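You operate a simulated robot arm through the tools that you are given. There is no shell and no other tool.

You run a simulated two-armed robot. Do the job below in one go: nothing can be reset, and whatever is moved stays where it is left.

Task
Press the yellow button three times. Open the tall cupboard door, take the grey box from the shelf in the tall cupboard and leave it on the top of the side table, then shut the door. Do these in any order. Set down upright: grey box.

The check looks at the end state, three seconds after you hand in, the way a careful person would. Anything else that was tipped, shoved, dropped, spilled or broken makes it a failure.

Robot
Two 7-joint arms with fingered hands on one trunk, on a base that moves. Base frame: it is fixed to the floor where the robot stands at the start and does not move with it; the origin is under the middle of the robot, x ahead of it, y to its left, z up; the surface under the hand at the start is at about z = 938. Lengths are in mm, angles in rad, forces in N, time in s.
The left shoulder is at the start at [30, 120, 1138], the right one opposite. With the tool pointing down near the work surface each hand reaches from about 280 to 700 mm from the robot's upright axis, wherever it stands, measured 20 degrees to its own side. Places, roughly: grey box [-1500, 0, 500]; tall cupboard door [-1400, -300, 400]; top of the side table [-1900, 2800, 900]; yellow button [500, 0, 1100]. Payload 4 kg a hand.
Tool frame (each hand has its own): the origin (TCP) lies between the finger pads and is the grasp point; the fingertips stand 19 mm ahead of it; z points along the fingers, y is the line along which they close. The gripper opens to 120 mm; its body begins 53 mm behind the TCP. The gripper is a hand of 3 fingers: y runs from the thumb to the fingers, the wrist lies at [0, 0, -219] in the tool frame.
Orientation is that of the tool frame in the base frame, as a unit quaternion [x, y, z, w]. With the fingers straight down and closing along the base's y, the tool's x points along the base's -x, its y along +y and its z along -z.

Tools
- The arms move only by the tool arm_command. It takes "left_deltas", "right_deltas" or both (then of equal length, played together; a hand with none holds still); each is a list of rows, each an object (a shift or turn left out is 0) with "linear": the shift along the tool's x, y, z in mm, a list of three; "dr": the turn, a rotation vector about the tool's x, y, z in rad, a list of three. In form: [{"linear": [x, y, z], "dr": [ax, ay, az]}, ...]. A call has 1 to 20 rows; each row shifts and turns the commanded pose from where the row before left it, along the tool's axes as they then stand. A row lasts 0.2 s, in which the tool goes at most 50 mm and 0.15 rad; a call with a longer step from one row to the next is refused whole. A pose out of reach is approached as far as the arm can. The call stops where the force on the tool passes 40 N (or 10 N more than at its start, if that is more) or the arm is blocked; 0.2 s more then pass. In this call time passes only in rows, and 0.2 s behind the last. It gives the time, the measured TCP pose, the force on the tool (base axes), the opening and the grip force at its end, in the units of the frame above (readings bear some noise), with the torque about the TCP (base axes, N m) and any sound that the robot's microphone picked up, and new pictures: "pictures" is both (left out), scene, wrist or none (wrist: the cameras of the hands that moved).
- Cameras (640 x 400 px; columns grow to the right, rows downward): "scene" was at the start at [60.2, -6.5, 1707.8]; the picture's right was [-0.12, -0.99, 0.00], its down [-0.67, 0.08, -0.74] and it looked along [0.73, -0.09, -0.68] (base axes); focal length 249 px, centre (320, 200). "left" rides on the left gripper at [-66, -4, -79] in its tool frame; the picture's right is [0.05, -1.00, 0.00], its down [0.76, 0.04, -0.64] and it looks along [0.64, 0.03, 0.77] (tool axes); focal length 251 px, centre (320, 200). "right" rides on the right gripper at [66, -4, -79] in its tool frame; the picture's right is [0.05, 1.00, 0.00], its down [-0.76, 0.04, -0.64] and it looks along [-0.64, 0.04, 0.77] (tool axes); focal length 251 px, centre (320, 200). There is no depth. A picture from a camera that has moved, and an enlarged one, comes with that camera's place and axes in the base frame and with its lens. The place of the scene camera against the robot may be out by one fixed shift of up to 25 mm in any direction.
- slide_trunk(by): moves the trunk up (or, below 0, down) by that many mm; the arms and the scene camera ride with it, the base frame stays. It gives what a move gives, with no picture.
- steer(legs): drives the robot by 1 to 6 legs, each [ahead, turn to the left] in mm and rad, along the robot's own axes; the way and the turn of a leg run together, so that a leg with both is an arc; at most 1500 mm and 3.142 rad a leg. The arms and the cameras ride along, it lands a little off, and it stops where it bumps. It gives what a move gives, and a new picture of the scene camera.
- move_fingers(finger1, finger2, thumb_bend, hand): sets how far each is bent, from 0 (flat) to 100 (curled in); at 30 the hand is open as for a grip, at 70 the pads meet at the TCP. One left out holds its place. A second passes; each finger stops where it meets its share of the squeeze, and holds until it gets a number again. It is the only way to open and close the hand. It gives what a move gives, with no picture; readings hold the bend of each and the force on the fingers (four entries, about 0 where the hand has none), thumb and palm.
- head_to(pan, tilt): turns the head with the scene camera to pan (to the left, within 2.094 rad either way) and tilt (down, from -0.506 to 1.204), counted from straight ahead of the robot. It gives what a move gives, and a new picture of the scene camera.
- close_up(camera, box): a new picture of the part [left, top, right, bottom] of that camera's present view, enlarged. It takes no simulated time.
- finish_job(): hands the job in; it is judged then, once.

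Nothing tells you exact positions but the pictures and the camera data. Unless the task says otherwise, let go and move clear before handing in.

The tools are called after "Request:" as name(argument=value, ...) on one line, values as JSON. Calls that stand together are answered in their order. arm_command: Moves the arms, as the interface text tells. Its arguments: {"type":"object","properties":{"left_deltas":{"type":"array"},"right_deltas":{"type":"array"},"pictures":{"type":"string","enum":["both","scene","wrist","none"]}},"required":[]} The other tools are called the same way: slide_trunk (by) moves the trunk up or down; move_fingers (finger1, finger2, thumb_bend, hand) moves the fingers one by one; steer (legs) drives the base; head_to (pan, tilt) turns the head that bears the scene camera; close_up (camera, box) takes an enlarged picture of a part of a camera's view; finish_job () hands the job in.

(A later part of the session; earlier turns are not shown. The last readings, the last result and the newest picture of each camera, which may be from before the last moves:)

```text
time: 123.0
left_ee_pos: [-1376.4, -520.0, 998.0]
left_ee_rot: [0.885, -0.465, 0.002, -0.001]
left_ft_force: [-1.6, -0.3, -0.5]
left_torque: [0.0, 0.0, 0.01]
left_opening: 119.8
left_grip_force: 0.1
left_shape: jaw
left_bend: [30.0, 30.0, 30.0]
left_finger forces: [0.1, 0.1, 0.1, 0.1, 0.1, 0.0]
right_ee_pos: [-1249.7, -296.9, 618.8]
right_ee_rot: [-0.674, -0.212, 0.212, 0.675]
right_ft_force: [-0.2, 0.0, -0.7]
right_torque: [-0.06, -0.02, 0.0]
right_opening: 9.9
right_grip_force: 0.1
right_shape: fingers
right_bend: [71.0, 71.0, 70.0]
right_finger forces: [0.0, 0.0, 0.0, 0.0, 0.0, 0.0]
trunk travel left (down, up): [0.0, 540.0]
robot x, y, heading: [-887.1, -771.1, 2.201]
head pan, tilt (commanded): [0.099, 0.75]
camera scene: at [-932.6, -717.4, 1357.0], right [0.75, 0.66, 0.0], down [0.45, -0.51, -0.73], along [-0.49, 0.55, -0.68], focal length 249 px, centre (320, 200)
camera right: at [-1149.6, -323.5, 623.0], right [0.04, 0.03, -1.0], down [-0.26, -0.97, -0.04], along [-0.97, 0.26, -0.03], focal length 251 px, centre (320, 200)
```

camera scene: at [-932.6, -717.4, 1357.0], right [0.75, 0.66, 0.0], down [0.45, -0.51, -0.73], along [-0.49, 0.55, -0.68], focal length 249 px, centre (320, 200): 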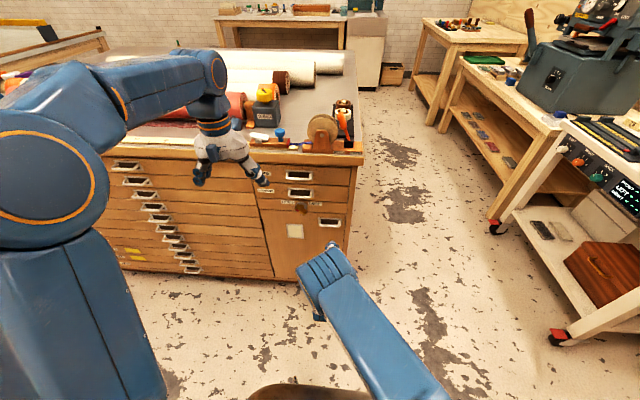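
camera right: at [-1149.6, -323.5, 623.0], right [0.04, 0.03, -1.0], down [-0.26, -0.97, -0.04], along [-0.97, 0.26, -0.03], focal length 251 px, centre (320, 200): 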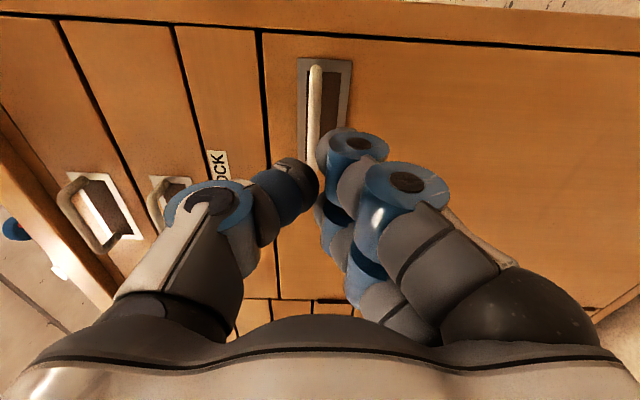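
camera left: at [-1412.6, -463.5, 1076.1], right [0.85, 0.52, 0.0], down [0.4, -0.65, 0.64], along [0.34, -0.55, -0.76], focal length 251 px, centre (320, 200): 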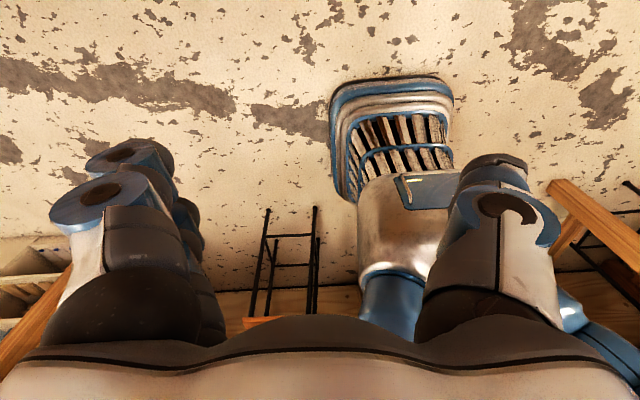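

The right arm handles this pose easily. I'll open its fingers and advance to about 25 mm short of the bar.

Request:
move_fingers(hand="right", finger1=35, finger2=35, thumb_bend=35)

Request:
arm_command(right_deltas=[{"linear": [-7, 0, 30]}, {"linear": [-7, 0, 30]}, {"linear": [0, 0, 25]}])

```text
time: 124.0
left_ee_pos: [-1376.5, -520.2, 998.0]
left_ee_rot: [0.885, -0.466, 0.002, -0.001]
left_ft_force: [0.1, 0.1, -0.4]
left_torque: [0.0, -0.05, 0.0]
left_opening: 120.2
left_grip_force: 0.1
left_shape: jaw
left_bend: [30.0, 30.0, 30.0]
left_finger forces: [0.0, 0.0, 0.0, 0.0, 0.0, 0.0]
right_ee_pos: [-1248.6, -296.5, 619.4]
right_ee_rot: [-0.673, -0.213, 0.213, 0.675]
right_ft_force: [0.2, -0.4, -0.5]
right_torque: [-0.01, 0.0, 0.01]
right_opening: 113.4
right_grip_force: 0.1
right_shape: fingers
right_bend: [35.0, 35.0, 35.0]
right_finger forces: [0.0, 0.0, 0.0, 0.1, 0.0, 0.0]
trunk travel left (down, up): [0.0, 540.0]
robot x, y, heading: [-887.2, -765.3, 2.193]
head pan, tilt (commanded): [0.099, 0.75]
```

```text
time: 124.8
left_ee_pos: [-1376.4, -520.2, 999.2]
left_ee_rot: [0.885, -0.466, 0.001, -0.001]
left_ft_force: [-0.4, 0.0, -0.9]
left_torque: [-0.01, 0.04, -0.01]
left_opening: 119.9
left_grip_force: 0.0
left_shape: jaw
left_bend: [30.0, 30.0, 30.0]
left_finger forces: [0.1, 0.0, 0.1, 0.0, 0.0, 0.0]
right_ee_pos: [-1309.7, -234.1, 618.9]
right_ee_rot: [-0.674, -0.213, 0.213, 0.675]
right_ft_force: [0.2, -0.4, 0.0]
right_torque: [-0.01, -0.01, 0.02]
right_opening: 113.6
right_grip_force: 0.2
right_shape: fingers
right_bend: [35.0, 35.0, 35.0]
right_finger forces: [0.0, 0.0, 0.0, 0.1, 0.0, 0.0]
trunk travel left (down, up): [0.0, 540.0]
robot x, y, heading: [-881.4, -768.6, 2.198]
head pan, tilt (commanded): [0.099, 0.75]
camera scene: at [-932.6, -717.4, 1357.0], right [0.75, 0.66, 0.0], down [0.45, -0.51, -0.73], along [-0.49, 0.55, -0.68], focal length 249 px, centre (320, 200)
camera right: at [-1210.0, -261.5, 622.7], right [0.04, 0.03, -1.0], down [-0.26, -0.97, -0.04], along [-0.97, 0.26, -0.03], focal length 251 px, centre (320, 200)
```

scene: 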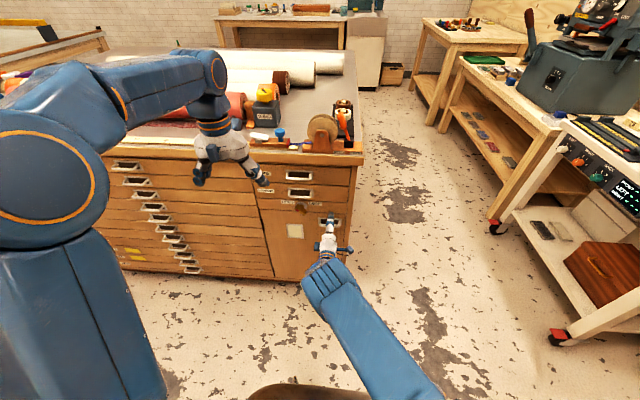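
right: 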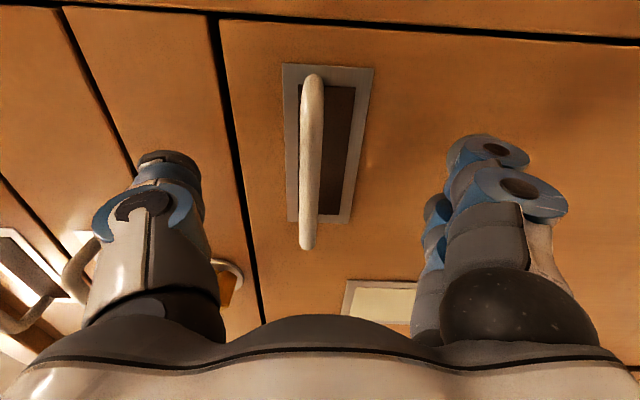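

The bar is centred between thumb and fingers, about 23 mm ahead. I'll advance the last bit, then close around it.

Request:
arm_command(right_deltas=[{"linear": [3, -4, 12]}, {"linear": [1, 0, 11]}], pictures="wrist")

Request:
move_fingers(hand="right", finger1=68, finger2=68, thumb_bend=68)

Request:
close_up(camera="right", box=[0, 0, 640, 400])

```text
time: 125.4
left_ee_pos: [-1375.8, -521.6, 999.3]
left_ee_rot: [0.885, -0.465, 0.001, -0.001]
left_ft_force: [-0.7, -0.6, -0.2]
left_torque: [-0.02, -0.01, 0.03]
left_opening: 120.1
left_grip_force: 0.0
left_shape: jaw
left_bend: [30.0, 30.0, 30.0]
left_finger forces: [0.0, 0.0, 0.0, 0.1, 0.0, 0.0]
right_ee_pos: [-1317.8, -216.0, 622.8]
right_ee_rot: [-0.674, -0.213, 0.212, 0.675]
right_ft_force: [19.4, -25.4, 7.6]
right_torque: [-1.1, -0.67, 0.34]
right_opening: 114.4
right_grip_force: 15.4
right_shape: fingers
right_bend: [35.0, 34.0, 35.0]
right_finger forces: [2.9, 23.2, 0.0, 0.0, 5.4, 0.0]
trunk travel left (down, up): [0.0, 540.0]
robot x, y, heading: [-886.5, -771.0, 2.2]
head pan, tilt (commanded): [0.099, 0.75]
camera right: at [-1218.4, -242.6, 626.9], right [0.04, 0.03, -1.0], down [-0.26, -0.97, -0.04], along [-0.97, 0.26, -0.03], focal length 251 px, centre (320, 200)
```

right: 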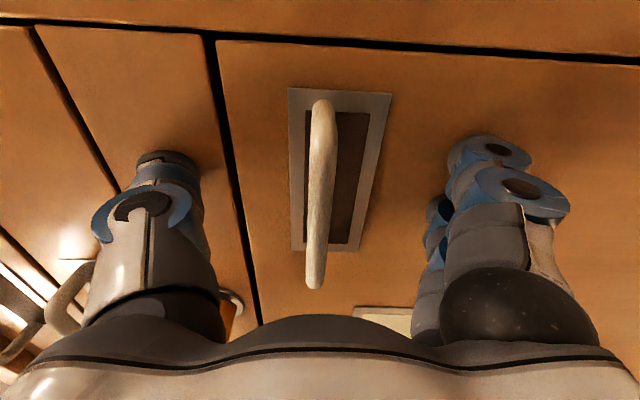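

```text
time: 125.8
left_ee_pos: [-1373.4, -524.1, 999.3]
left_ee_rot: [0.885, -0.465, 0.0, -0.001]
left_ft_force: [-0.1, 0.4, -0.8]
left_torque: [0.0, -0.01, 0.01]
left_opening: 119.9
left_grip_force: 0.0
left_shape: jaw
left_bend: [30.0, 30.0, 30.0]
left_finger forces: [0.0, 0.0, 0.1, 0.0, 0.0, 0.0]
right_ee_pos: [-1315.2, -219.0, 620.5]
right_ee_rot: [0.675, 0.213, -0.212, -0.674]
right_ft_force: [28.2, -36.9, 5.7]
right_torque: [1.64, 1.34, 0.26]
right_opening: 86.8
right_grip_force: 23.4
right_shape: fingers
right_bend: [46.0, 44.0, 52.0]
right_finger forces: [2.9, 4.1, 0.0, 0.0, 39.8, 0.0]
trunk travel left (down, up): [0.0, 540.0]
robot x, y, heading: [-885.7, -771.1, 2.196]
head pan, tilt (commanded): [0.099, 0.75]
stopped (right hand): the force on the tool passed its limit at 47 N (the readings are from after the stop); the commanded pose is now the measured one
```

```text
1.00 times, centred on (320, 200) of right (not enlarged: the box is as wide or as high as the picture)
camera zoom: at [-1216.2, -246.4, 624.8], right [0.05, 0.03, -1.0], down [-0.26, -0.97, -0.04], along [-0.97, 0.26, -0.04], focal length 251 px, centre (320, 200)
```

zoom: 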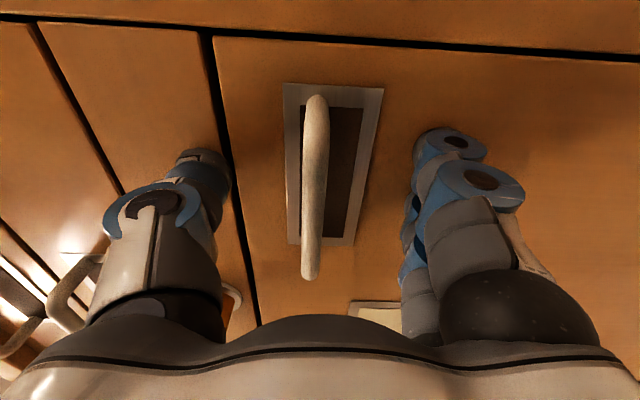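

The fingertips met the door face before I expected, with about 47 N of push and nothing shifted. I'll back off 15 mm and close there.

Request:
arm_command(right_deltas=[{"linear": [0, 0, -8]}, {"linear": [0, 0, -7]}], pictures="none")

Request:
move_fingers(hand="right", finger1=66, finger2=66, thumb_bend=66)

Request:
close_up(camera="right", box=[0, 0, 640, 400])

```text
time: 126.4
left_ee_pos: [-1375.9, -519.9, 998.6]
left_ee_rot: [0.885, -0.466, 0.001, -0.001]
left_ft_force: [1.3, -0.3, 1.0]
left_torque: [0.0, 0.02, -0.01]
left_opening: 120.2
left_grip_force: 0.1
left_shape: jaw
left_bend: [30.0, 30.0, 30.0]
left_finger forces: [0.0, 0.0, 0.1, 0.0, 0.1, 0.0]
right_ee_pos: [-1310.2, -227.3, 620.0]
right_ee_rot: [0.676, 0.213, -0.211, -0.673]
right_ft_force: [0.2, 1.4, 2.0]
right_torque: [0.0, -0.01, -0.01]
right_opening: 46.2
right_grip_force: 0.6
right_shape: fingers
right_bend: [49.0, 48.0, 68.0]
right_finger forces: [0.0, 0.0, 0.0, 0.0, 0.3, 0.1]
trunk travel left (down, up): [0.0, 540.0]
robot x, y, heading: [-884.3, -766.4, 2.198]
head pan, tilt (commanded): [0.099, 0.75]
```

```text
time: 127.4
left_ee_pos: [-1376.2, -520.6, 997.9]
left_ee_rot: [0.885, -0.465, 0.003, -0.001]
left_ft_force: [0.3, 0.5, -0.3]
left_torque: [0.02, 0.01, -0.02]
left_opening: 119.9
left_grip_force: 0.1
left_shape: jaw
left_bend: [30.0, 30.0, 30.0]
left_finger forces: [0.0, 0.0, 0.0, 0.0, 0.0, 0.1]
right_ee_pos: [-1309.3, -228.0, 619.8]
right_ee_rot: [0.675, 0.213, -0.211, -0.674]
right_ft_force: [-0.8, -0.7, -0.2]
right_torque: [-0.01, 0.0, -0.01]
right_opening: 20.9
right_grip_force: 0.1
right_shape: fingers
right_bend: [66.0, 66.0, 66.0]
right_finger forces: [0.0, 0.0, 0.0, 0.0, 0.0, 0.0]
trunk travel left (down, up): [0.0, 540.0]
robot x, y, heading: [-887.3, -767.0, 2.197]
head pan, tilt (commanded): [0.099, 0.75]
```

```text
1.00 times, centred on (320, 200) of right (not enlarged: the box is as wide or as high as the picture)
camera zoom: at [-1209.9, -255.0, 623.9], right [0.05, 0.03, -1.0], down [-0.26, -0.97, -0.04], along [-0.97, 0.26, -0.04], focal length 251 px, centre (320, 200)
```

zoom: 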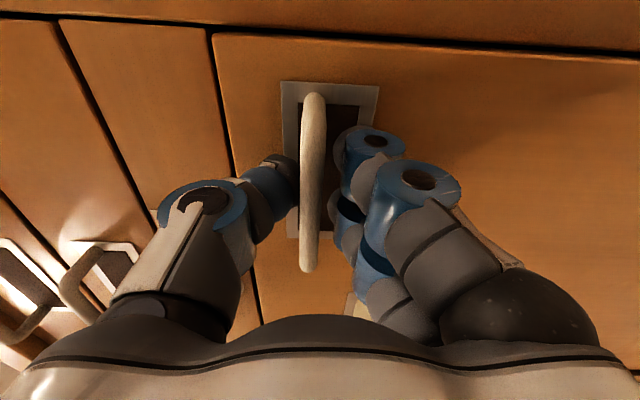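

The bar is between thumb and fingers but only near their tips. I'll open slightly, go 9 mm further in, and clamp.

Request:
move_fingers(hand="right", finger1=60, finger2=60, thumb_bend=60)

Request:
arm_command(right_deltas=[{"linear": [0, 0, 5]}, {"linear": [0, 0, 4]}], pictures="none")

Request:
move_fingers(hand="right", finger1=76, finger2=76, thumb_bend=76)

Request:
close_up(camera="right", box=[160, 60, 480, 260])

```text
time: 128.4
left_ee_pos: [-1375.9, -521.6, 998.4]
left_ee_rot: [0.885, -0.465, 0.002, -0.001]
left_ft_force: [-0.3, -0.5, -0.8]
left_torque: [-0.01, 0.02, 0.03]
left_opening: 120.1
left_grip_force: 0.1
left_shape: jaw
left_bend: [30.0, 30.0, 30.0]
left_finger forces: [0.0, 0.1, 0.0, 0.0, 0.1, 0.0]
right_ee_pos: [-1309.1, -227.6, 618.8]
right_ee_rot: [0.676, 0.213, -0.212, -0.673]
right_ft_force: [0.8, -0.1, -0.2]
right_torque: [0.0, -0.01, 0.03]
right_opening: 38.0
right_grip_force: 0.1
right_shape: fingers
right_bend: [60.0, 60.0, 60.0]
right_finger forces: [0.0, 0.0, 0.1, 0.1, 0.1, 0.0]
trunk travel left (down, up): [0.0, 540.0]
robot x, y, heading: [-885.1, -768.2, 2.196]
head pan, tilt (commanded): [0.099, 0.75]
```

```text
time: 129.0
left_ee_pos: [-1375.8, -522.0, 998.7]
left_ee_rot: [0.885, -0.466, 0.001, 0.0]
left_ft_force: [-0.5, -0.2, 0.9]
left_torque: [0.0, -0.01, 0.01]
left_opening: 119.9
left_grip_force: 0.0
left_shape: jaw
left_bend: [30.0, 30.0, 30.0]
left_finger forces: [0.0, 0.0, 0.0, 0.0, 0.0, 0.0]
right_ee_pos: [-1313.2, -220.7, 619.5]
right_ee_rot: [0.675, 0.214, -0.212, -0.673]
right_ft_force: [8.2, -10.9, 0.5]
right_torque: [-0.33, -0.28, 0.31]
right_opening: 37.8
right_grip_force: 6.7
right_shape: fingers
right_bend: [60.0, 61.0, 60.0]
right_finger forces: [0.0, 13.9, 0.0, 0.0, 0.0, 0.1]
trunk travel left (down, up): [0.0, 540.0]
robot x, y, heading: [-880.4, -768.1, 2.201]
head pan, tilt (commanded): [0.099, 0.75]
```

```text
time: 130.0
left_ee_pos: [-1376.9, -520.3, 998.0]
left_ee_rot: [0.885, -0.466, 0.002, -0.001]
left_ft_force: [0.2, -0.4, -0.6]
left_torque: [0.05, -0.05, 0.0]
left_opening: 119.8
left_grip_force: 0.0
left_shape: jaw
left_bend: [30.0, 30.0, 30.0]
left_finger forces: [0.0, 0.0, 0.0, 0.0, 0.0, 0.0]
right_ee_pos: [-1313.8, -221.3, 619.1]
right_ee_rot: [0.676, 0.214, -0.212, -0.673]
right_ft_force: [-0.2, 0.6, 4.0]
right_torque: [-0.03, 0.0, -0.02]
right_opening: 7.3
right_grip_force: 5.9
right_shape: fingers
right_bend: [75.0, 75.0, 73.0]
right_finger forces: [2.4, 1.9, 0.0, 0.0, 7.4, 0.1]
trunk travel left (down, up): [0.0, 540.0]
robot x, y, heading: [-887.7, -769.2, 2.198]
head pan, tilt (commanded): [0.099, 0.75]
```

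```text
2.00 times, centred on (320, 160) of right
camera zoom: at [-1215.0, -247.1, 624.6], right [0.05, 0.03, -1.0], down [-0.26, -0.97, -0.04], along [-0.97, 0.26, -0.04], focal length 503 px, centre (320, 280)
```

zoom: 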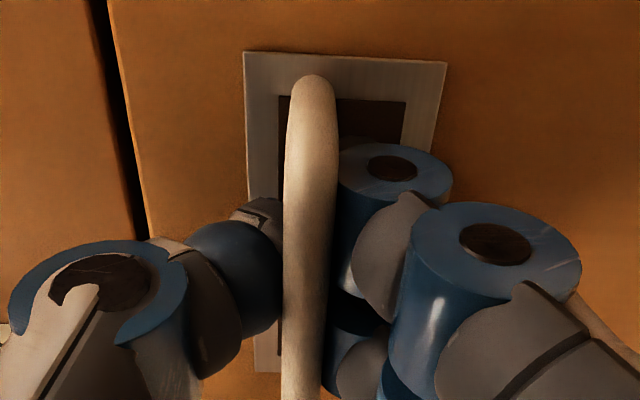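

The bar is clamped, with fingers hooked behind it. Now a first gentle pull along the opening arc.

Request:
arm_command(right_deltas=[{"linear": [-1.7, 0, -12.7], "dr": [0, 0.0436, 0]}, {"linear": [-1.7, 0, -12.7], "dr": [0, 0.0436, 0]}])

```text
time: 130.6
left_ee_pos: [-1374.8, -520.5, 997.7]
left_ee_rot: [0.885, -0.466, 0.001, 0.0]
left_ft_force: [-0.5, -0.1, 0.1]
left_torque: [-0.02, -0.02, 0.0]
left_opening: 120.1
left_grip_force: 0.1
left_shape: jaw
left_bend: [30.0, 30.0, 30.0]
left_finger forces: [0.0, 0.1, 0.1, 0.0, 0.1, 0.0]
right_ee_pos: [-1301.8, -243.6, 620.2]
right_ee_rot: [0.684, 0.183, -0.181, -0.682]
right_ft_force: [3.1, 2.0, 3.7]
right_torque: [-0.02, 0.04, 0.02]
right_opening: 7.4
right_grip_force: 6.0
right_shape: fingers
right_bend: [75.0, 75.0, 73.0]
right_finger forces: [2.3, 1.6, 0.0, 0.0, 7.8, 0.0]
trunk travel left (down, up): [0.0, 540.0]
robot x, y, heading: [-889.5, -764.9, 2.196]
head pan, tilt (commanded): [0.099, 0.75]
camera scene: at [-931.9, -717.8, 1357.1], right [0.75, 0.66, 0.0], down [0.45, -0.51, -0.73], along [-0.49, 0.55, -0.68], focal length 249 px, centre (320, 200)
camera right: at [-1205.6, -278.9, 624.4], right [0.05, 0.02, -1.0], down [-0.34, -0.94, -0.04], along [-0.94, 0.34, -0.04], focal length 251 px, centre (320, 200)
```

scene: 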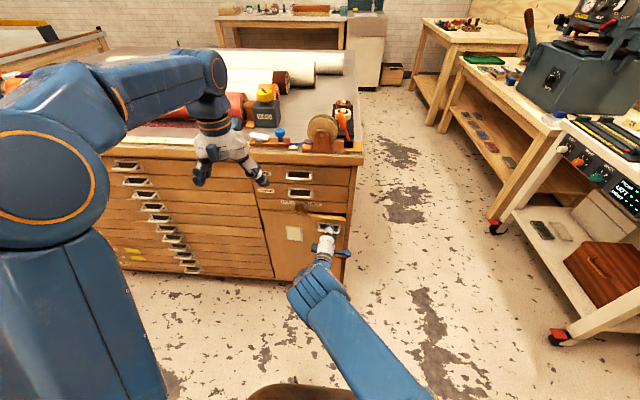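
right: 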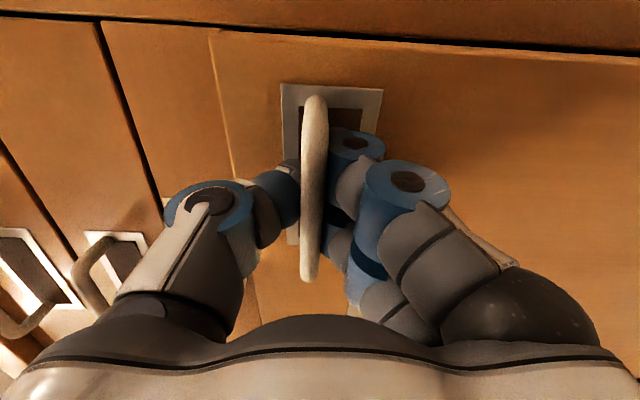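

The door is moving with only about 4 N of force, so it was unlocked. I'll continue along the arc.

Request:
arm_command(right_deltas=[{"linear": [-3, 0, -19], "dr": [0, 0.0655, 0]}, {"linear": [-3, 0, -19], "dr": [0, 0.0655, 0]}, {"linear": [-3, 0, -19], "dr": [0, 0.0655, 0]}, {"linear": [-3, 0, -19], "dr": [0, 0.0655, 0]}])

```text
time: 131.6
left_ee_pos: [-1376.7, -521.0, 998.8]
left_ee_rot: [0.885, -0.465, 0.002, -0.001]
left_ft_force: [-0.5, -0.8, -0.3]
left_torque: [-0.02, -0.03, 0.02]
left_opening: 120.0
left_grip_force: 0.1
left_shape: jaw
left_bend: [30.0, 30.0, 30.0]
left_finger forces: [0.0, 0.1, 0.1, 0.0, 0.0, 0.0]
right_ee_pos: [-1282.9, -317.6, 619.7]
right_ee_rot: [0.702, 0.092, -0.091, -0.7]
right_ft_force: [5.2, 0.3, 1.9]
right_torque: [-0.05, -0.02, 0.08]
right_opening: 6.8
right_grip_force: 6.5
right_shape: fingers
right_bend: [75.0, 75.0, 73.0]
right_finger forces: [2.7, 5.8, 0.1, 0.1, 5.1, 0.0]
trunk travel left (down, up): [0.0, 540.0]
robot x, y, heading: [-884.7, -762.3, 2.198]
head pan, tilt (commanded): [0.099, 0.75]
camera scene: at [-932.0, -717.7, 1357.0], right [0.75, 0.66, 0.0], down [0.45, -0.51, -0.73], along [-0.49, 0.55, -0.68], focal length 249 px, centre (320, 200)
camera right: at [-1198.3, -376.9, 624.2], right [0.06, 0.01, -1.0], down [-0.57, -0.82, -0.04], along [-0.82, 0.57, -0.04], focal length 251 px, centre (320, 200)
```

scene: 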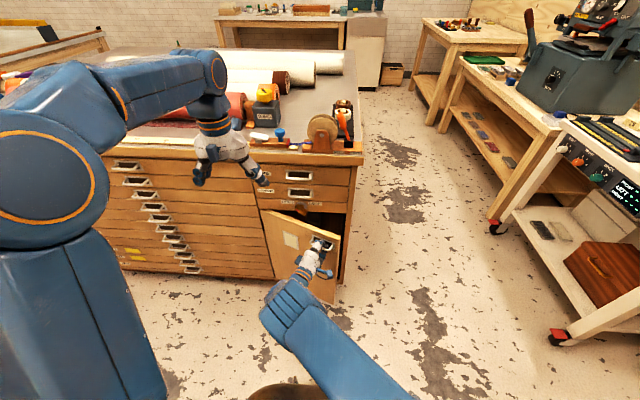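
right: 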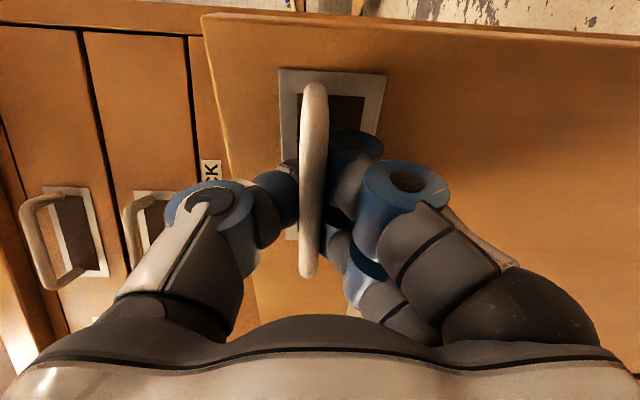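

The door is about 20° open and following smoothly. I'll keep going.

Request:
arm_command(right_deltas=[{"linear": [-3, 0, -19], "dr": [0, 0.0655, 0]}, {"linear": [-3, 0, -19], "dr": [0, 0.0655, 0]}, {"linear": [-3, 0, -19], "dr": [0, 0.0655, 0]}, {"linear": [-3, 0, -19], "dr": [0, 0.0655, 0]}])

```text
time: 132.6
left_ee_pos: [-1375.8, -520.0, 998.8]
left_ee_rot: [0.885, -0.466, 0.002, 0.0]
left_ft_force: [-0.5, 0.1, 0.5]
left_torque: [0.0, 0.01, 0.01]
left_opening: 120.0
left_grip_force: 0.2
left_shape: jaw
left_bend: [30.0, 30.0, 30.0]
left_finger forces: [0.0, 0.0, 0.0, 0.1, 0.0, 0.0]
right_ee_pos: [-1281.9, -393.8, 620.2]
right_ee_rot: [0.708, 0.001, 0.001, -0.706]
right_ft_force: [7.1, -0.6, -1.2]
right_torque: [-0.06, 0.07, -0.03]
right_opening: 8.2
right_grip_force: 7.1
right_shape: fingers
right_bend: [75.0, 75.0, 73.0]
right_finger forces: [8.5, 1.6, 0.0, 0.0, 4.1, 0.1]
trunk travel left (down, up): [0.0, 540.0]
robot x, y, heading: [-884.7, -762.7, 2.197]
head pan, tilt (commanded): [0.099, 0.75]
camera scene: at [-932.0, -717.6, 1357.0], right [0.75, 0.66, 0.0], down [0.45, -0.51, -0.73], along [-0.49, 0.55, -0.68], focal length 249 px, centre (320, 200)
camera right: at [-1216.0, -473.5, 624.9], right [0.06, 0.0, -1.0], down [-0.76, -0.64, -0.04], along [-0.64, 0.77, -0.04], focal length 251 px, centre (320, 200)
```

scene: 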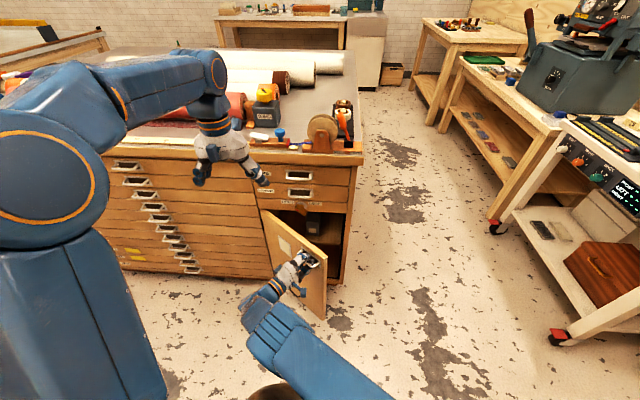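
right: 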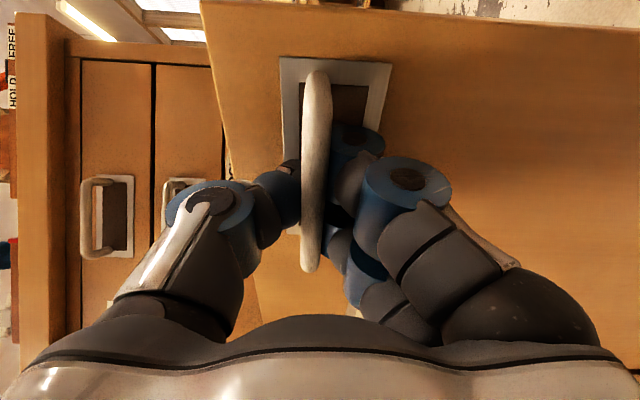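

About 35° open now, and I can see a grey box on the shelf inside. I'll continue opening.

Request:
arm_command(right_deltas=[{"linear": [-2, 0, -19], "dr": [0, 0.0655, 0]}, {"linear": [-2, 0, -19], "dr": [0, 0.0655, 0]}, {"linear": [-2, 0, -19], "dr": [0, 0.0655, 0]}, {"linear": [-2, 0, -19], "dr": [0, 0.0655, 0]}])

```text
time: 133.6
left_ee_pos: [-1379.3, -519.5, 996.9]
left_ee_rot: [0.885, -0.466, 0.003, 0.0]
left_ft_force: [0.1, 0.6, 0.3]
left_torque: [0.03, 0.01, 0.03]
left_opening: 119.8
left_grip_force: 0.0
left_shape: jaw
left_bend: [30.0, 30.0, 30.0]
left_finger forces: [0.0, 0.0, 0.1, 0.0, 0.0, 0.0]
right_ee_pos: [-1279.5, -442.8, 633.6]
right_ee_rot: [0.714, -0.065, 0.078, -0.692]
right_ft_force: [-16.8, 2.9, -32.2]
right_torque: [0.06, 0.02, 0.01]
right_opening: 13.6
right_grip_force: 15.8
right_shape: fingers
right_bend: [63.0, 63.0, 76.0]
right_finger forces: [16.0, 15.6, 0.0, 0.1, 0.1, 0.1]
right hand out of reach, approached as far as the arm can: row 2, 3, 4
trunk travel left (down, up): [0.0, 540.0]
robot x, y, heading: [-885.1, -769.0, 2.196]
head pan, tilt (commanded): [0.099, 0.75]
stopped in row 4 (right hand): the force on the tool passed its limit at 45 N (the readings are from after the stop); the commanded pose is now the measured one
camera scene: at [-935.8, -715.8, 1356.6], right [0.75, 0.66, 0.0], down [0.46, -0.51, -0.73], along [-0.48, 0.55, -0.68], focal length 249 px, centre (320, 200)
camera right: at [-1231.0, -534.1, 640.7], right [0.07, -0.04, -1.0], down [-0.88, -0.48, -0.04], along [-0.47, 0.88, -0.07], focal length 251 px, centre (320, 200)
```

scene: 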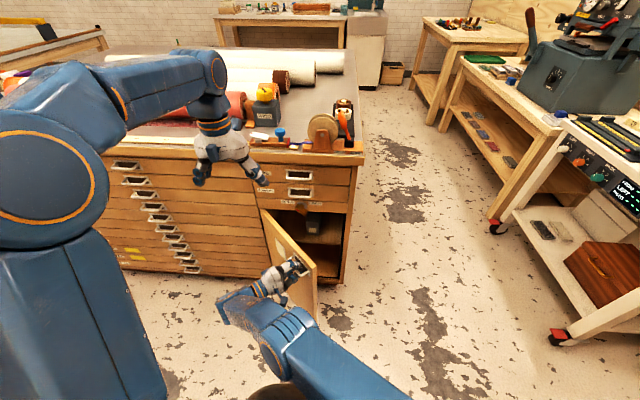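
right: 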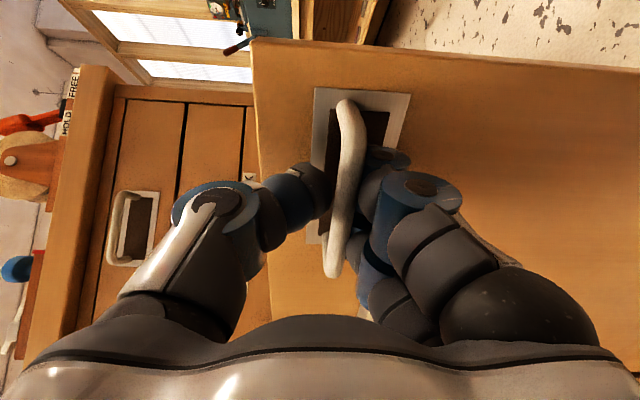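

The right arm reached its limit with the door about 45° open. I'll release the pull now and back the hand away.

Request:
move_fingers(hand="right", finger1=35, finger2=35, thumb_bend=35)

Request:
arm_command(right_deltas=[{"linear": [0, 0, -15]}, {"linear": [0, 0, -25]}, {"linear": [0, 0, -30]}])

```text
time: 134.6
left_ee_pos: [-1377.0, -520.4, 998.1]
left_ee_rot: [0.884, -0.467, 0.001, -0.002]
left_ft_force: [-0.4, 0.6, -0.1]
left_torque: [0.02, -0.02, 0.0]
left_opening: 120.0
left_grip_force: 0.1
left_shape: jaw
left_bend: [30.0, 30.0, 30.0]
left_finger forces: [0.1, 0.1, 0.1, 0.0, 0.1, 0.0]
right_ee_pos: [-1278.5, -442.8, 640.6]
right_ee_rot: [0.709, -0.071, 0.077, -0.697]
right_ft_force: [0.3, 0.1, 0.3]
right_torque: [0.01, -0.03, -0.03]
right_opening: 113.7
right_grip_force: 0.1
right_shape: fingers
right_bend: [35.0, 35.0, 35.0]
right_finger forces: [0.1, 0.0, 0.0, 0.0, 0.0, 0.0]
trunk travel left (down, up): [0.0, 540.0]
robot x, y, heading: [-885.5, -767.4, 2.203]
head pan, tilt (commanded): [0.099, 0.75]
```

```text
time: 135.3
left_ee_pos: [-1377.1, -520.5, 998.4]
left_ee_rot: [0.885, -0.466, 0.001, 0.0]
left_ft_force: [0.6, 0.5, 0.2]
left_torque: [-0.04, -0.02, 0.0]
left_opening: 120.1
left_grip_force: 0.2
left_shape: jaw
left_bend: [30.0, 30.0, 30.0]
left_finger forces: [0.0, 0.0, 0.0, 0.0, 0.0, 0.0]
right_ee_pos: [-1286.6, -484.0, 656.5]
right_ee_rot: [0.71, -0.07, 0.078, -0.696]
right_ft_force: [-0.5, -0.3, 0.0]
right_torque: [0.01, 0.01, 0.04]
right_opening: 113.5
right_grip_force: 0.1
right_shape: fingers
right_bend: [35.0, 35.0, 35.0]
right_finger forces: [0.0, 0.0, 0.1, 0.0, 0.1, 0.1]
right hand out of reach, approached as far as the arm can: row 1, 2, 3
trunk travel left (down, up): [0.0, 540.0]
robot x, y, heading: [-887.3, -766.6, 2.197]
head pan, tilt (commanded): [0.099, 0.75]
camera scene: at [-932.5, -717.3, 1357.0], right [0.75, 0.66, 0.0], down [0.45, -0.51, -0.73], along [-0.49, 0.55, -0.68], focal length 249 px, centre (320, 200)
camera right: at [-1238.1, -575.4, 663.2], right [0.06, -0.03, -1.0], down [-0.88, -0.47, -0.04], along [-0.47, 0.88, -0.06], focal length 251 px, centre (320, 200)
```

scene: 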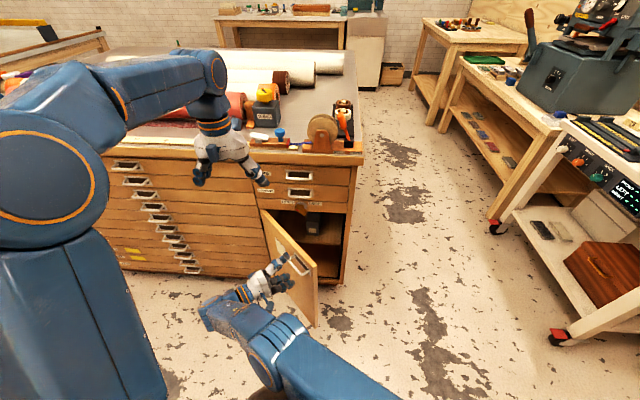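
right: 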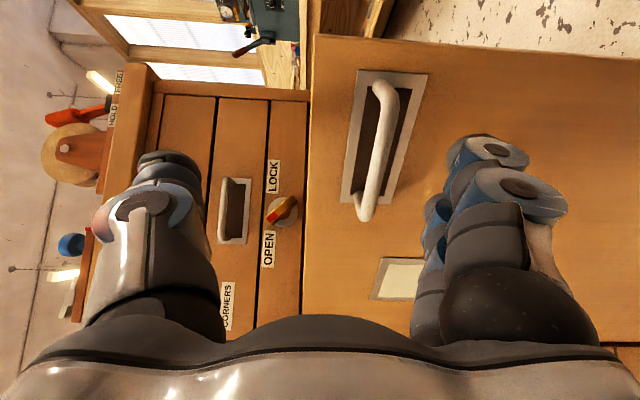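

The door stays where I left it, about 42° open, with the knob untouched. I'll straighten the right hand, withdraw it to my right and up, clear of the door.

Request:
arm_command(right_deltas=[{"linear": [15, 0, -15], "dr": [0, -0.137, 0]}, {"linear": [15, 0, -15], "dr": [0, -0.137, 0]}, {"linear": [20, 0, -15], "dr": [0, -0.137, 0]}, {"linear": [20, 0, -10], "dr": [0, -0.137, 0]}, {"linear": [25, 0, -10], "dr": [0, -0.137, 0]}, {"linear": [25, 0, 0], "dr": [0, -0.137, 0]}, {"linear": [40, 0, 0]}, {"linear": [40, 0, 0]}, {"linear": [40, 0, 0]}, {"linear": [40, 0, 0]}])

```text
time: 137.0
left_ee_pos: [-1375.5, -521.1, 998.4]
left_ee_rot: [0.885, -0.466, 0.001, -0.001]
left_ft_force: [-0.4, 0.0, 0.5]
left_torque: [0.0, 0.02, 0.02]
left_opening: 119.9
left_grip_force: 0.1
left_shape: jaw
left_bend: [30.0, 30.0, 30.0]
left_finger forces: [0.0, 0.0, 0.0, 0.0, 0.0, 0.0]
right_ee_pos: [-1188.4, -495.6, 662.8]
right_ee_rot: [0.693, 0.115, -0.271, -0.659]
right_ft_force: [-0.3, 0.0, -0.7]
right_torque: [-0.02, -0.01, 0.01]
right_opening: 113.7
right_grip_force: 0.1
right_shape: fingers
right_bend: [35.0, 35.0, 35.0]
right_finger forces: [0.0, 0.1, 0.0, 0.0, 0.1, 0.1]
trunk travel left (down, up): [0.0, 540.0]
robot x, y, heading: [-889.2, -763.7, 2.198]
head pan, tilt (commanded): [0.099, 0.75]
stopped in row 8 (right hand): the arm was blocked; the commanded pose is now the measured one
camera scene: at [-932.6, -717.7, 1357.0], right [0.75, 0.66, 0.0], down [0.45, -0.51, -0.73], along [-0.49, 0.55, -0.68], focal length 249 px, centre (320, 200)
camera right: at [-1092.5, -528.8, 651.0], right [-0.15, -0.08, -0.98], down [-0.3, -0.95, 0.12], along [-0.94, 0.32, 0.12], focal length 251 px, centre (320, 200)
```

scene: 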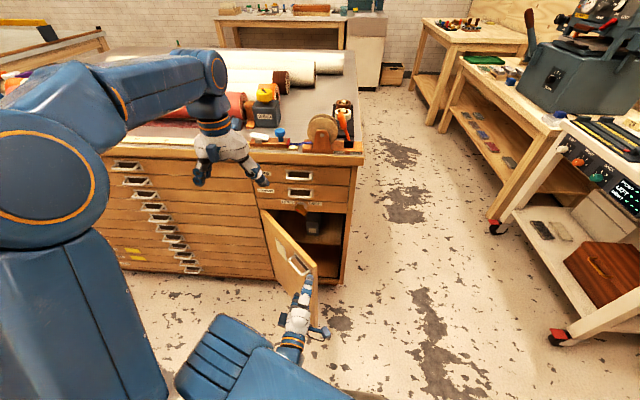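
right: 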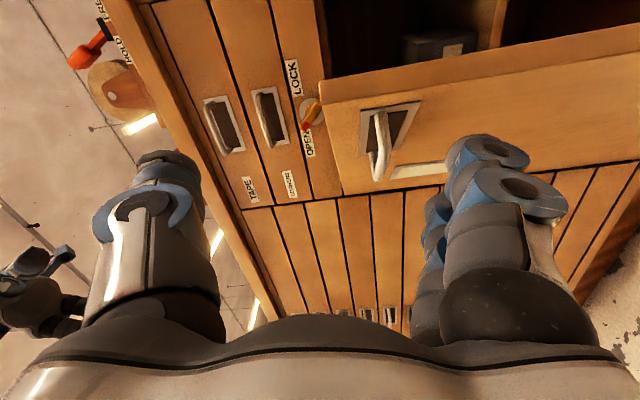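

The right arm is now close to my own torso, which blocks it. I'll raise the hand above the door's top edge first, then move it out.

Request:
arm_command(right_deltas=[{"linear": [0, -35, 5]}, {"linear": [0, -35, 5]}, {"linear": [0, -35, 10]}, {"linear": [0, -35, 15]}])

```text
time: 138.0
left_ee_pos: [-1375.0, -519.7, 997.9]
left_ee_rot: [0.885, -0.466, 0.002, 0.0]
left_ft_force: [-0.2, 0.6, 0.3]
left_torque: [0.02, -0.01, -0.02]
left_opening: 119.8
left_grip_force: 0.0
left_shape: jaw
left_bend: [30.0, 30.0, 30.0]
left_finger forces: [0.0, 0.0, 0.0, 0.0, 0.0, 0.0]
right_ee_pos: [-1180.0, -452.9, 800.6]
right_ee_rot: [0.693, 0.115, -0.273, -0.657]
right_ft_force: [0.6, 0.6, 0.3]
right_torque: [0.03, -0.01, -0.02]
right_opening: 114.1
right_grip_force: 0.1
right_shape: fingers
right_bend: [35.0, 35.0, 35.0]
right_finger forces: [0.0, 0.1, 0.0, 0.1, 0.1, 0.1]
trunk travel left (down, up): [0.0, 540.0]
robot x, y, heading: [-887.6, -768.9, 2.198]
head pan, tilt (commanded): [0.099, 0.75]
camera scene: at [-932.2, -717.4, 1357.0], right [0.75, 0.66, 0.0], down [0.45, -0.51, -0.73], along [-0.49, 0.55, -0.68], focal length 249 px, centre (320, 200)
camera right: at [-1082.3, -484.8, 788.3], right [-0.15, -0.08, -0.98], down [-0.3, -0.95, 0.12], along [-0.94, 0.31, 0.12], focal length 251 px, centre (320, 200)
```

scene: 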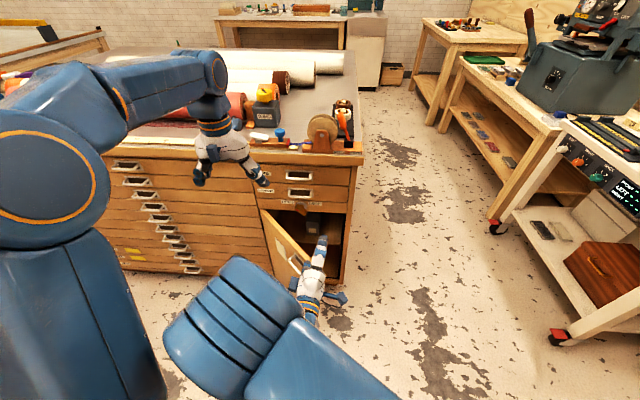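
right: 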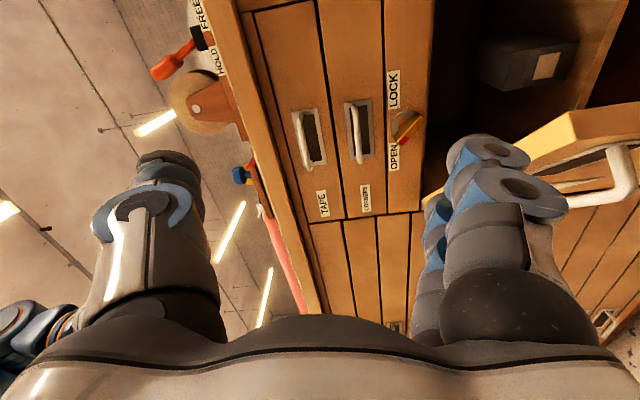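

It moved up freely and the grey box with a label is visible inside. Now I'll take the right hand out to my right.

Request:
arm_command(right_deltas=[{"linear": [30, -30, 10]}, {"linear": [35, -30, 10]}, {"linear": [35, -30, 5]}, {"linear": [35, -30, 5]}, {"linear": [35, -30, 0]}, {"linear": [35, -30, 0]}])

```text
time: 139.4
left_ee_pos: [-1377.0, -519.9, 997.8]
left_ee_rot: [0.885, -0.466, 0.002, -0.002]
left_ft_force: [-0.5, -0.7, -1.3]
left_torque: [-0.04, 0.01, -0.02]
left_opening: 119.9
left_grip_force: 0.0
left_shape: jaw
left_bend: [30.0, 30.0, 30.0]
left_finger forces: [0.0, 0.0, 0.0, 0.1, 0.0, 0.0]
right_ee_pos: [-1055.3, -277.7, 903.7]
right_ee_rot: [0.693, 0.115, -0.271, -0.658]
right_ft_force: [-0.2, 0.7, -1.6]
right_torque: [0.03, -0.02, -0.02]
right_opening: 113.9
right_grip_force: 0.1
right_shape: fingers
right_bend: [35.0, 35.0, 35.0]
right_finger forces: [0.0, 0.0, 0.0, 0.0, 0.0, 0.1]
right hand out of reach, approached as far as the arm can: row 3, 4, 5, 6
trunk travel left (down, up): [0.0, 540.0]
robot x, y, heading: [-885.0, -766.9, 2.2]
head pan, tilt (commanded): [0.099, 0.75]
camera scene: at [-932.8, -717.8, 1357.0], right [0.75, 0.66, 0.0], down [0.45, -0.51, -0.73], along [-0.49, 0.55, -0.68], focal length 249 px, centre (320, 200)
camera right: at [-959.0, -311.1, 892.8], right [-0.15, -0.08, -0.98], down [-0.3, -0.95, 0.12], along [-0.94, 0.32, 0.12], focal length 251 px, centre (320, 200)
```

scene: 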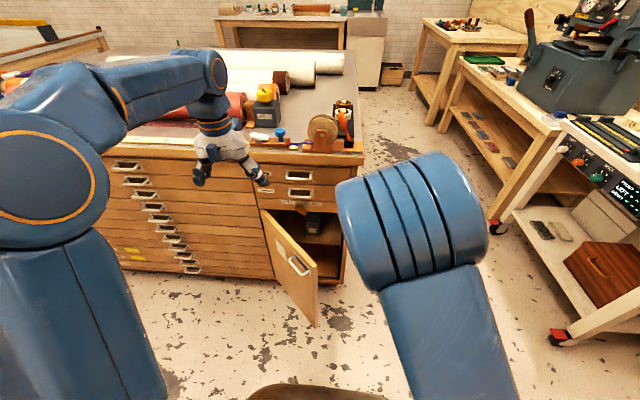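
right: 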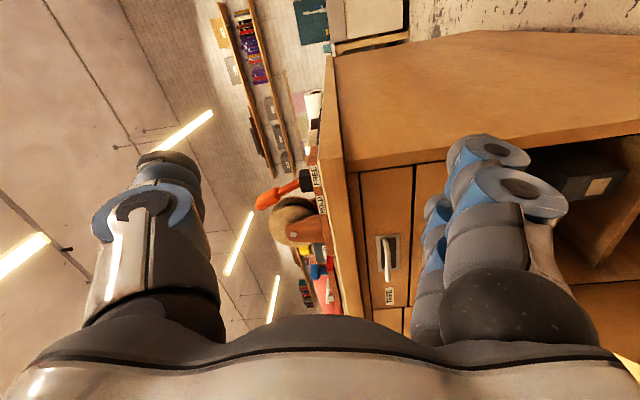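

Both hands are clear of the door, which sits about 42° open. Next I'll close the left fingers into a poker, bring it down behind the door's free edge, and sweep the door wider.

Request:
move_fingers(hand="left", finger1=70, finger2=70, thumb_bend=70)

Request:
arm_command(left_deltas=[{"linear": [-25, -37, 0]}, {"linear": [-25, -37, 0]}, {"linear": [-25, -37, 0]}, {"linear": [-25, -37, 0]}, {"linear": [-20, -35, 0]}])

```text
time: 140.4
left_ee_pos: [-1375.4, -521.0, 998.9]
left_ee_rot: [0.885, -0.465, 0.001, 0.0]
left_ft_force: [0.5, -0.5, -0.8]
left_torque: [-0.03, -0.01, -0.01]
left_opening: 10.8
left_grip_force: 0.0
left_shape: fingers
left_bend: [71.0, 71.0, 70.0]
left_finger forces: [0.0, 0.0, 0.1, 0.0, 0.0, 0.0]
right_ee_pos: [-1055.3, -278.0, 904.5]
right_ee_rot: [0.693, 0.115, -0.271, -0.658]
right_ft_force: [0.0, 0.8, 0.1]
right_torque: [0.02, 0.01, -0.01]
right_opening: 113.8
right_grip_force: 0.2
right_shape: fingers
right_bend: [35.0, 35.0, 35.0]
right_finger forces: [0.1, 0.0, 0.1, 0.0, 0.0, 0.0]
trunk travel left (down, up): [0.0, 540.0]
robot x, y, heading: [-885.6, -767.6, 2.2]
head pan, tilt (commanded): [0.099, 0.75]
```

```text
time: 141.6
left_ee_pos: [-1289.9, -320.4, 995.6]
left_ee_rot: [0.885, -0.466, 0.002, 0.0]
left_ft_force: [0.5, -0.3, 0.1]
left_torque: [-0.01, -0.01, 0.0]
left_opening: 10.7
left_grip_force: 0.1
left_shape: fingers
left_bend: [71.0, 71.0, 70.0]
left_finger forces: [0.0, 0.0, 0.0, 0.0, 0.0, 0.1]
left hand out of reach, approached as far as the arm can: row 5
right_ee_pos: [-1056.4, -278.0, 904.0]
right_ee_rot: [0.693, 0.114, -0.271, -0.658]
right_ft_force: [0.3, 1.1, -0.6]
right_torque: [0.01, 0.02, 0.04]
right_opening: 114.0
right_grip_force: 0.0
right_shape: fingers
right_bend: [35.0, 35.0, 35.0]
right_finger forces: [0.0, 0.0, 0.1, 0.0, 0.1, 0.0]
trunk travel left (down, up): [0.0, 540.0]
robot x, y, heading: [-884.3, -767.3, 2.194]
head pan, tilt (commanded): [0.099, 0.75]
camera scene: at [-932.6, -716.6, 1356.9], right [0.75, 0.66, 0.0], down [0.45, -0.51, -0.73], along [-0.49, 0.55, -0.68], focal length 249 px, centre (320, 200)
camera left: at [-1327.0, -262.5, 1074.1], right [0.85, 0.52, 0.0], down [0.4, -0.65, 0.65], along [0.34, -0.55, -0.76], focal length 251 px, centre (320, 200)
```

scene: 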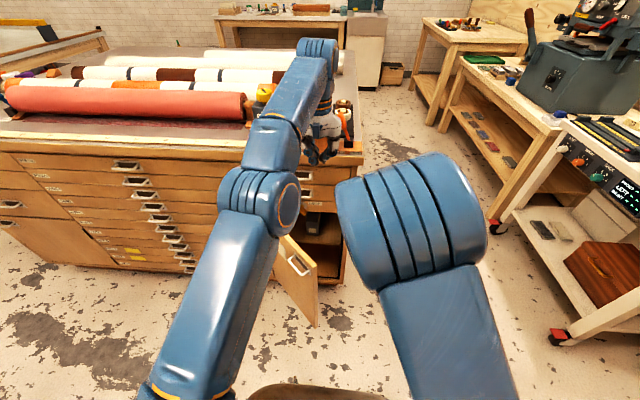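
left: 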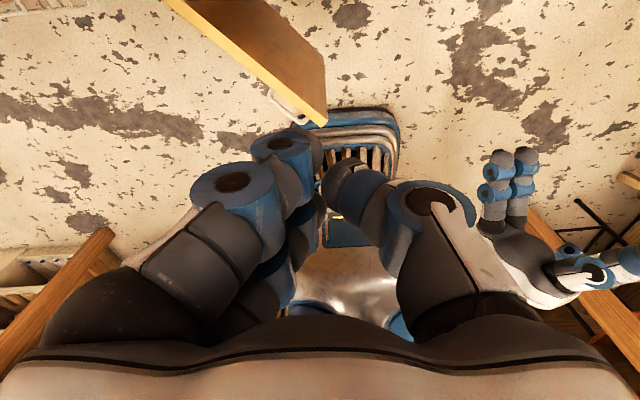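

The left poker is above the gap, about 70 mm inside the door's line; the free edge is at (-1237, -395). I'll lower it so the fingertips drop about 50 mm below the door's top.

Request:
arm_command(left_deltas=[{"linear": [0, 0, 40]}, {"linear": [0, 0, 40]}, {"linear": [0, 0, 40]}, {"linear": [0, 0, 40]}, {"linear": [0, 0, 40]}, {"linear": [0, 0, 40]}], pictures="wrist")

Request:
arm_command(left_deltas=[{"linear": [0, 0, 35]}, {"linear": [0, 0, 35]}, {"linear": [0, 0, 30]}, {"linear": [0, 0, 30]}])

```text
time: 143.0
left_ee_pos: [-1289.4, -319.5, 756.0]
left_ee_rot: [0.885, -0.466, 0.002, -0.001]
left_ft_force: [-0.2, 0.4, -0.1]
left_torque: [0.02, 0.01, 0.02]
left_opening: 10.4
left_grip_force: 0.0
left_shape: fingers
left_bend: [71.0, 71.0, 70.0]
left_finger forces: [0.0, 0.0, 0.1, 0.0, 0.1, 0.1]
right_ee_pos: [-1055.7, -277.9, 904.5]
right_ee_rot: [0.692, 0.115, -0.272, -0.658]
right_ft_force: [0.0, 0.0, -0.3]
right_torque: [-0.01, 0.05, 0.0]
right_opening: 113.8
right_grip_force: 0.1
right_shape: fingers
right_bend: [35.0, 35.0, 35.0]
right_finger forces: [0.1, 0.1, 0.1, 0.0, 0.1, 0.0]
trunk travel left (down, up): [0.0, 540.0]
robot x, y, heading: [-886.4, -766.5, 2.198]
head pan, tilt (commanded): [0.099, 0.75]
camera left: at [-1325.8, -262.1, 835.4], right [0.85, 0.52, 0.0], down [0.4, -0.65, 0.65], along [0.34, -0.55, -0.76], focal length 251 px, centre (320, 200)
```

left: 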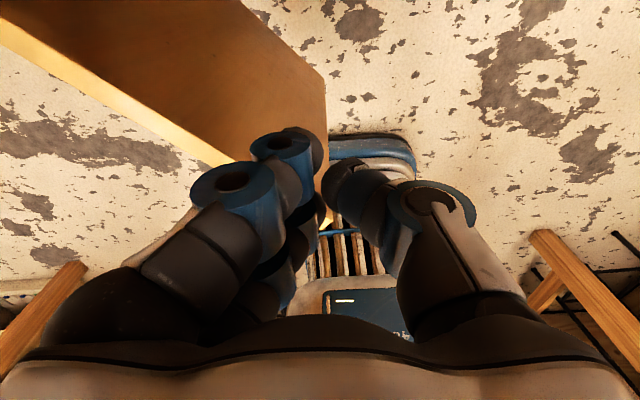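

```text
time: 144.0
left_ee_pos: [-1288.5, -319.6, 626.0]
left_ee_rot: [0.885, -0.466, 0.001, -0.001]
left_ft_force: [0.0, -0.5, -1.0]
left_torque: [-0.02, -0.01, -0.03]
left_opening: 10.5
left_grip_force: 0.1
left_shape: fingers
left_bend: [71.0, 71.0, 70.0]
left_finger forces: [0.1, 0.1, 0.0, 0.1, 0.1, 0.0]
right_ee_pos: [-1056.4, -277.9, 904.0]
right_ee_rot: [0.693, 0.115, -0.272, -0.658]
right_ft_force: [-0.5, 0.3, -0.9]
right_torque: [0.01, -0.01, 0.05]
right_opening: 114.1
right_grip_force: 0.0
right_shape: fingers
right_bend: [35.0, 35.0, 35.0]
right_finger forces: [0.1, 0.0, 0.0, 0.0, 0.0, 0.1]
trunk travel left (down, up): [0.0, 540.0]
robot x, y, heading: [-884.5, -767.6, 2.194]
head pan, tilt (commanded): [0.099, 0.75]
camera scene: at [-932.6, -717.2, 1357.0], right [0.75, 0.66, 0.0], down [0.45, -0.51, -0.73], along [-0.49, 0.55, -0.68], focal length 249 px, centre (320, 200)
camera left: at [-1325.2, -263.1, 705.4], right [0.85, 0.52, 0.0], down [0.4, -0.65, 0.64], along [0.34, -0.55, -0.76], focal length 251 px, centre (320, 200)
```

scene: 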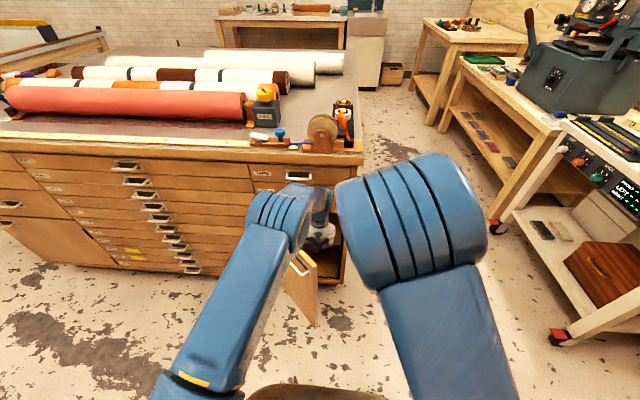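
left: 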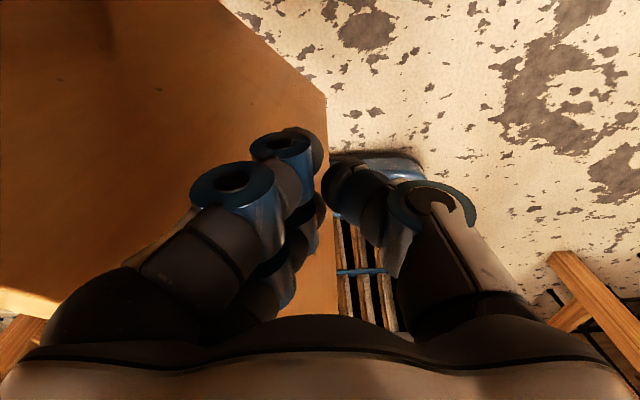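

The fingertips are inside the door. I'll sweep them around the hinge to push the door wider, in two stages.

Request:
arm_command(left_deltas=[{"linear": [33.5, 23.6, 0]}, {"linear": [33.5, 23.6, 0]}, {"linear": [20.9, 23.5, 0]}, {"linear": [20.9, 23.5, 0]}])

```text
time: 145.0
left_ee_pos: [-1305.5, -463.8, 627.6]
left_ee_rot: [0.885, -0.466, 0.002, -0.001]
left_ft_force: [-0.5, 0.1, 0.2]
left_torque: [-0.02, 0.04, -0.02]
left_opening: 10.6
left_grip_force: 0.1
left_shape: fingers
left_bend: [71.0, 71.0, 70.0]
left_finger forces: [0.0, 0.0, 0.0, 0.0, 0.0, 0.1]
right_ee_pos: [-1057.1, -277.5, 904.9]
right_ee_rot: [0.693, 0.115, -0.271, -0.658]
right_ft_force: [-0.1, 0.6, -0.1]
right_torque: [0.0, -0.02, -0.02]
right_opening: 114.2
right_grip_force: 0.0
right_shape: fingers
right_bend: [35.0, 35.0, 35.0]
right_finger forces: [0.0, 0.1, 0.0, 0.1, 0.1, 0.0]
trunk travel left (down, up): [0.0, 540.0]
robot x, y, heading: [-886.7, -766.1, 2.198]
head pan, tilt (commanded): [0.099, 0.75]
camera scene: at [-932.5, -717.7, 1357.0], right [0.75, 0.66, 0.0], down [0.45, -0.51, -0.73], along [-0.49, 0.55, -0.68], focal length 249 px, centre (320, 200)
camera left: at [-1341.6, -407.6, 706.1], right [0.85, 0.52, 0.0], down [0.4, -0.65, 0.65], along [0.34, -0.55, -0.76], focal length 251 px, centre (320, 200)
```

scene: 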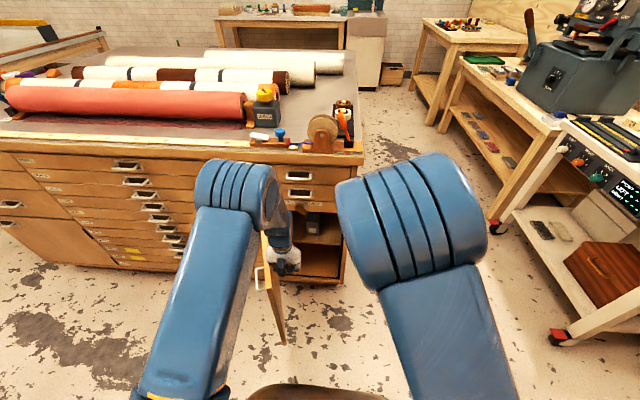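
left: 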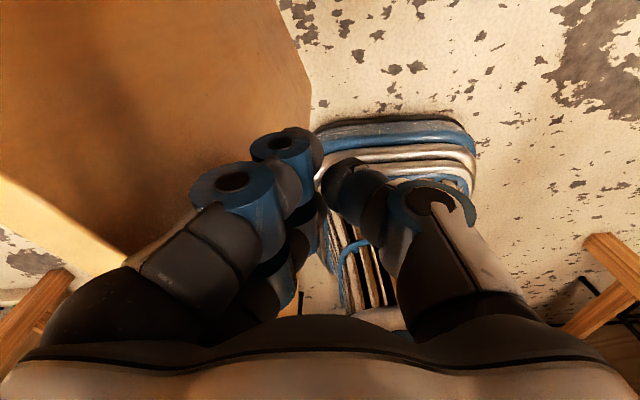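

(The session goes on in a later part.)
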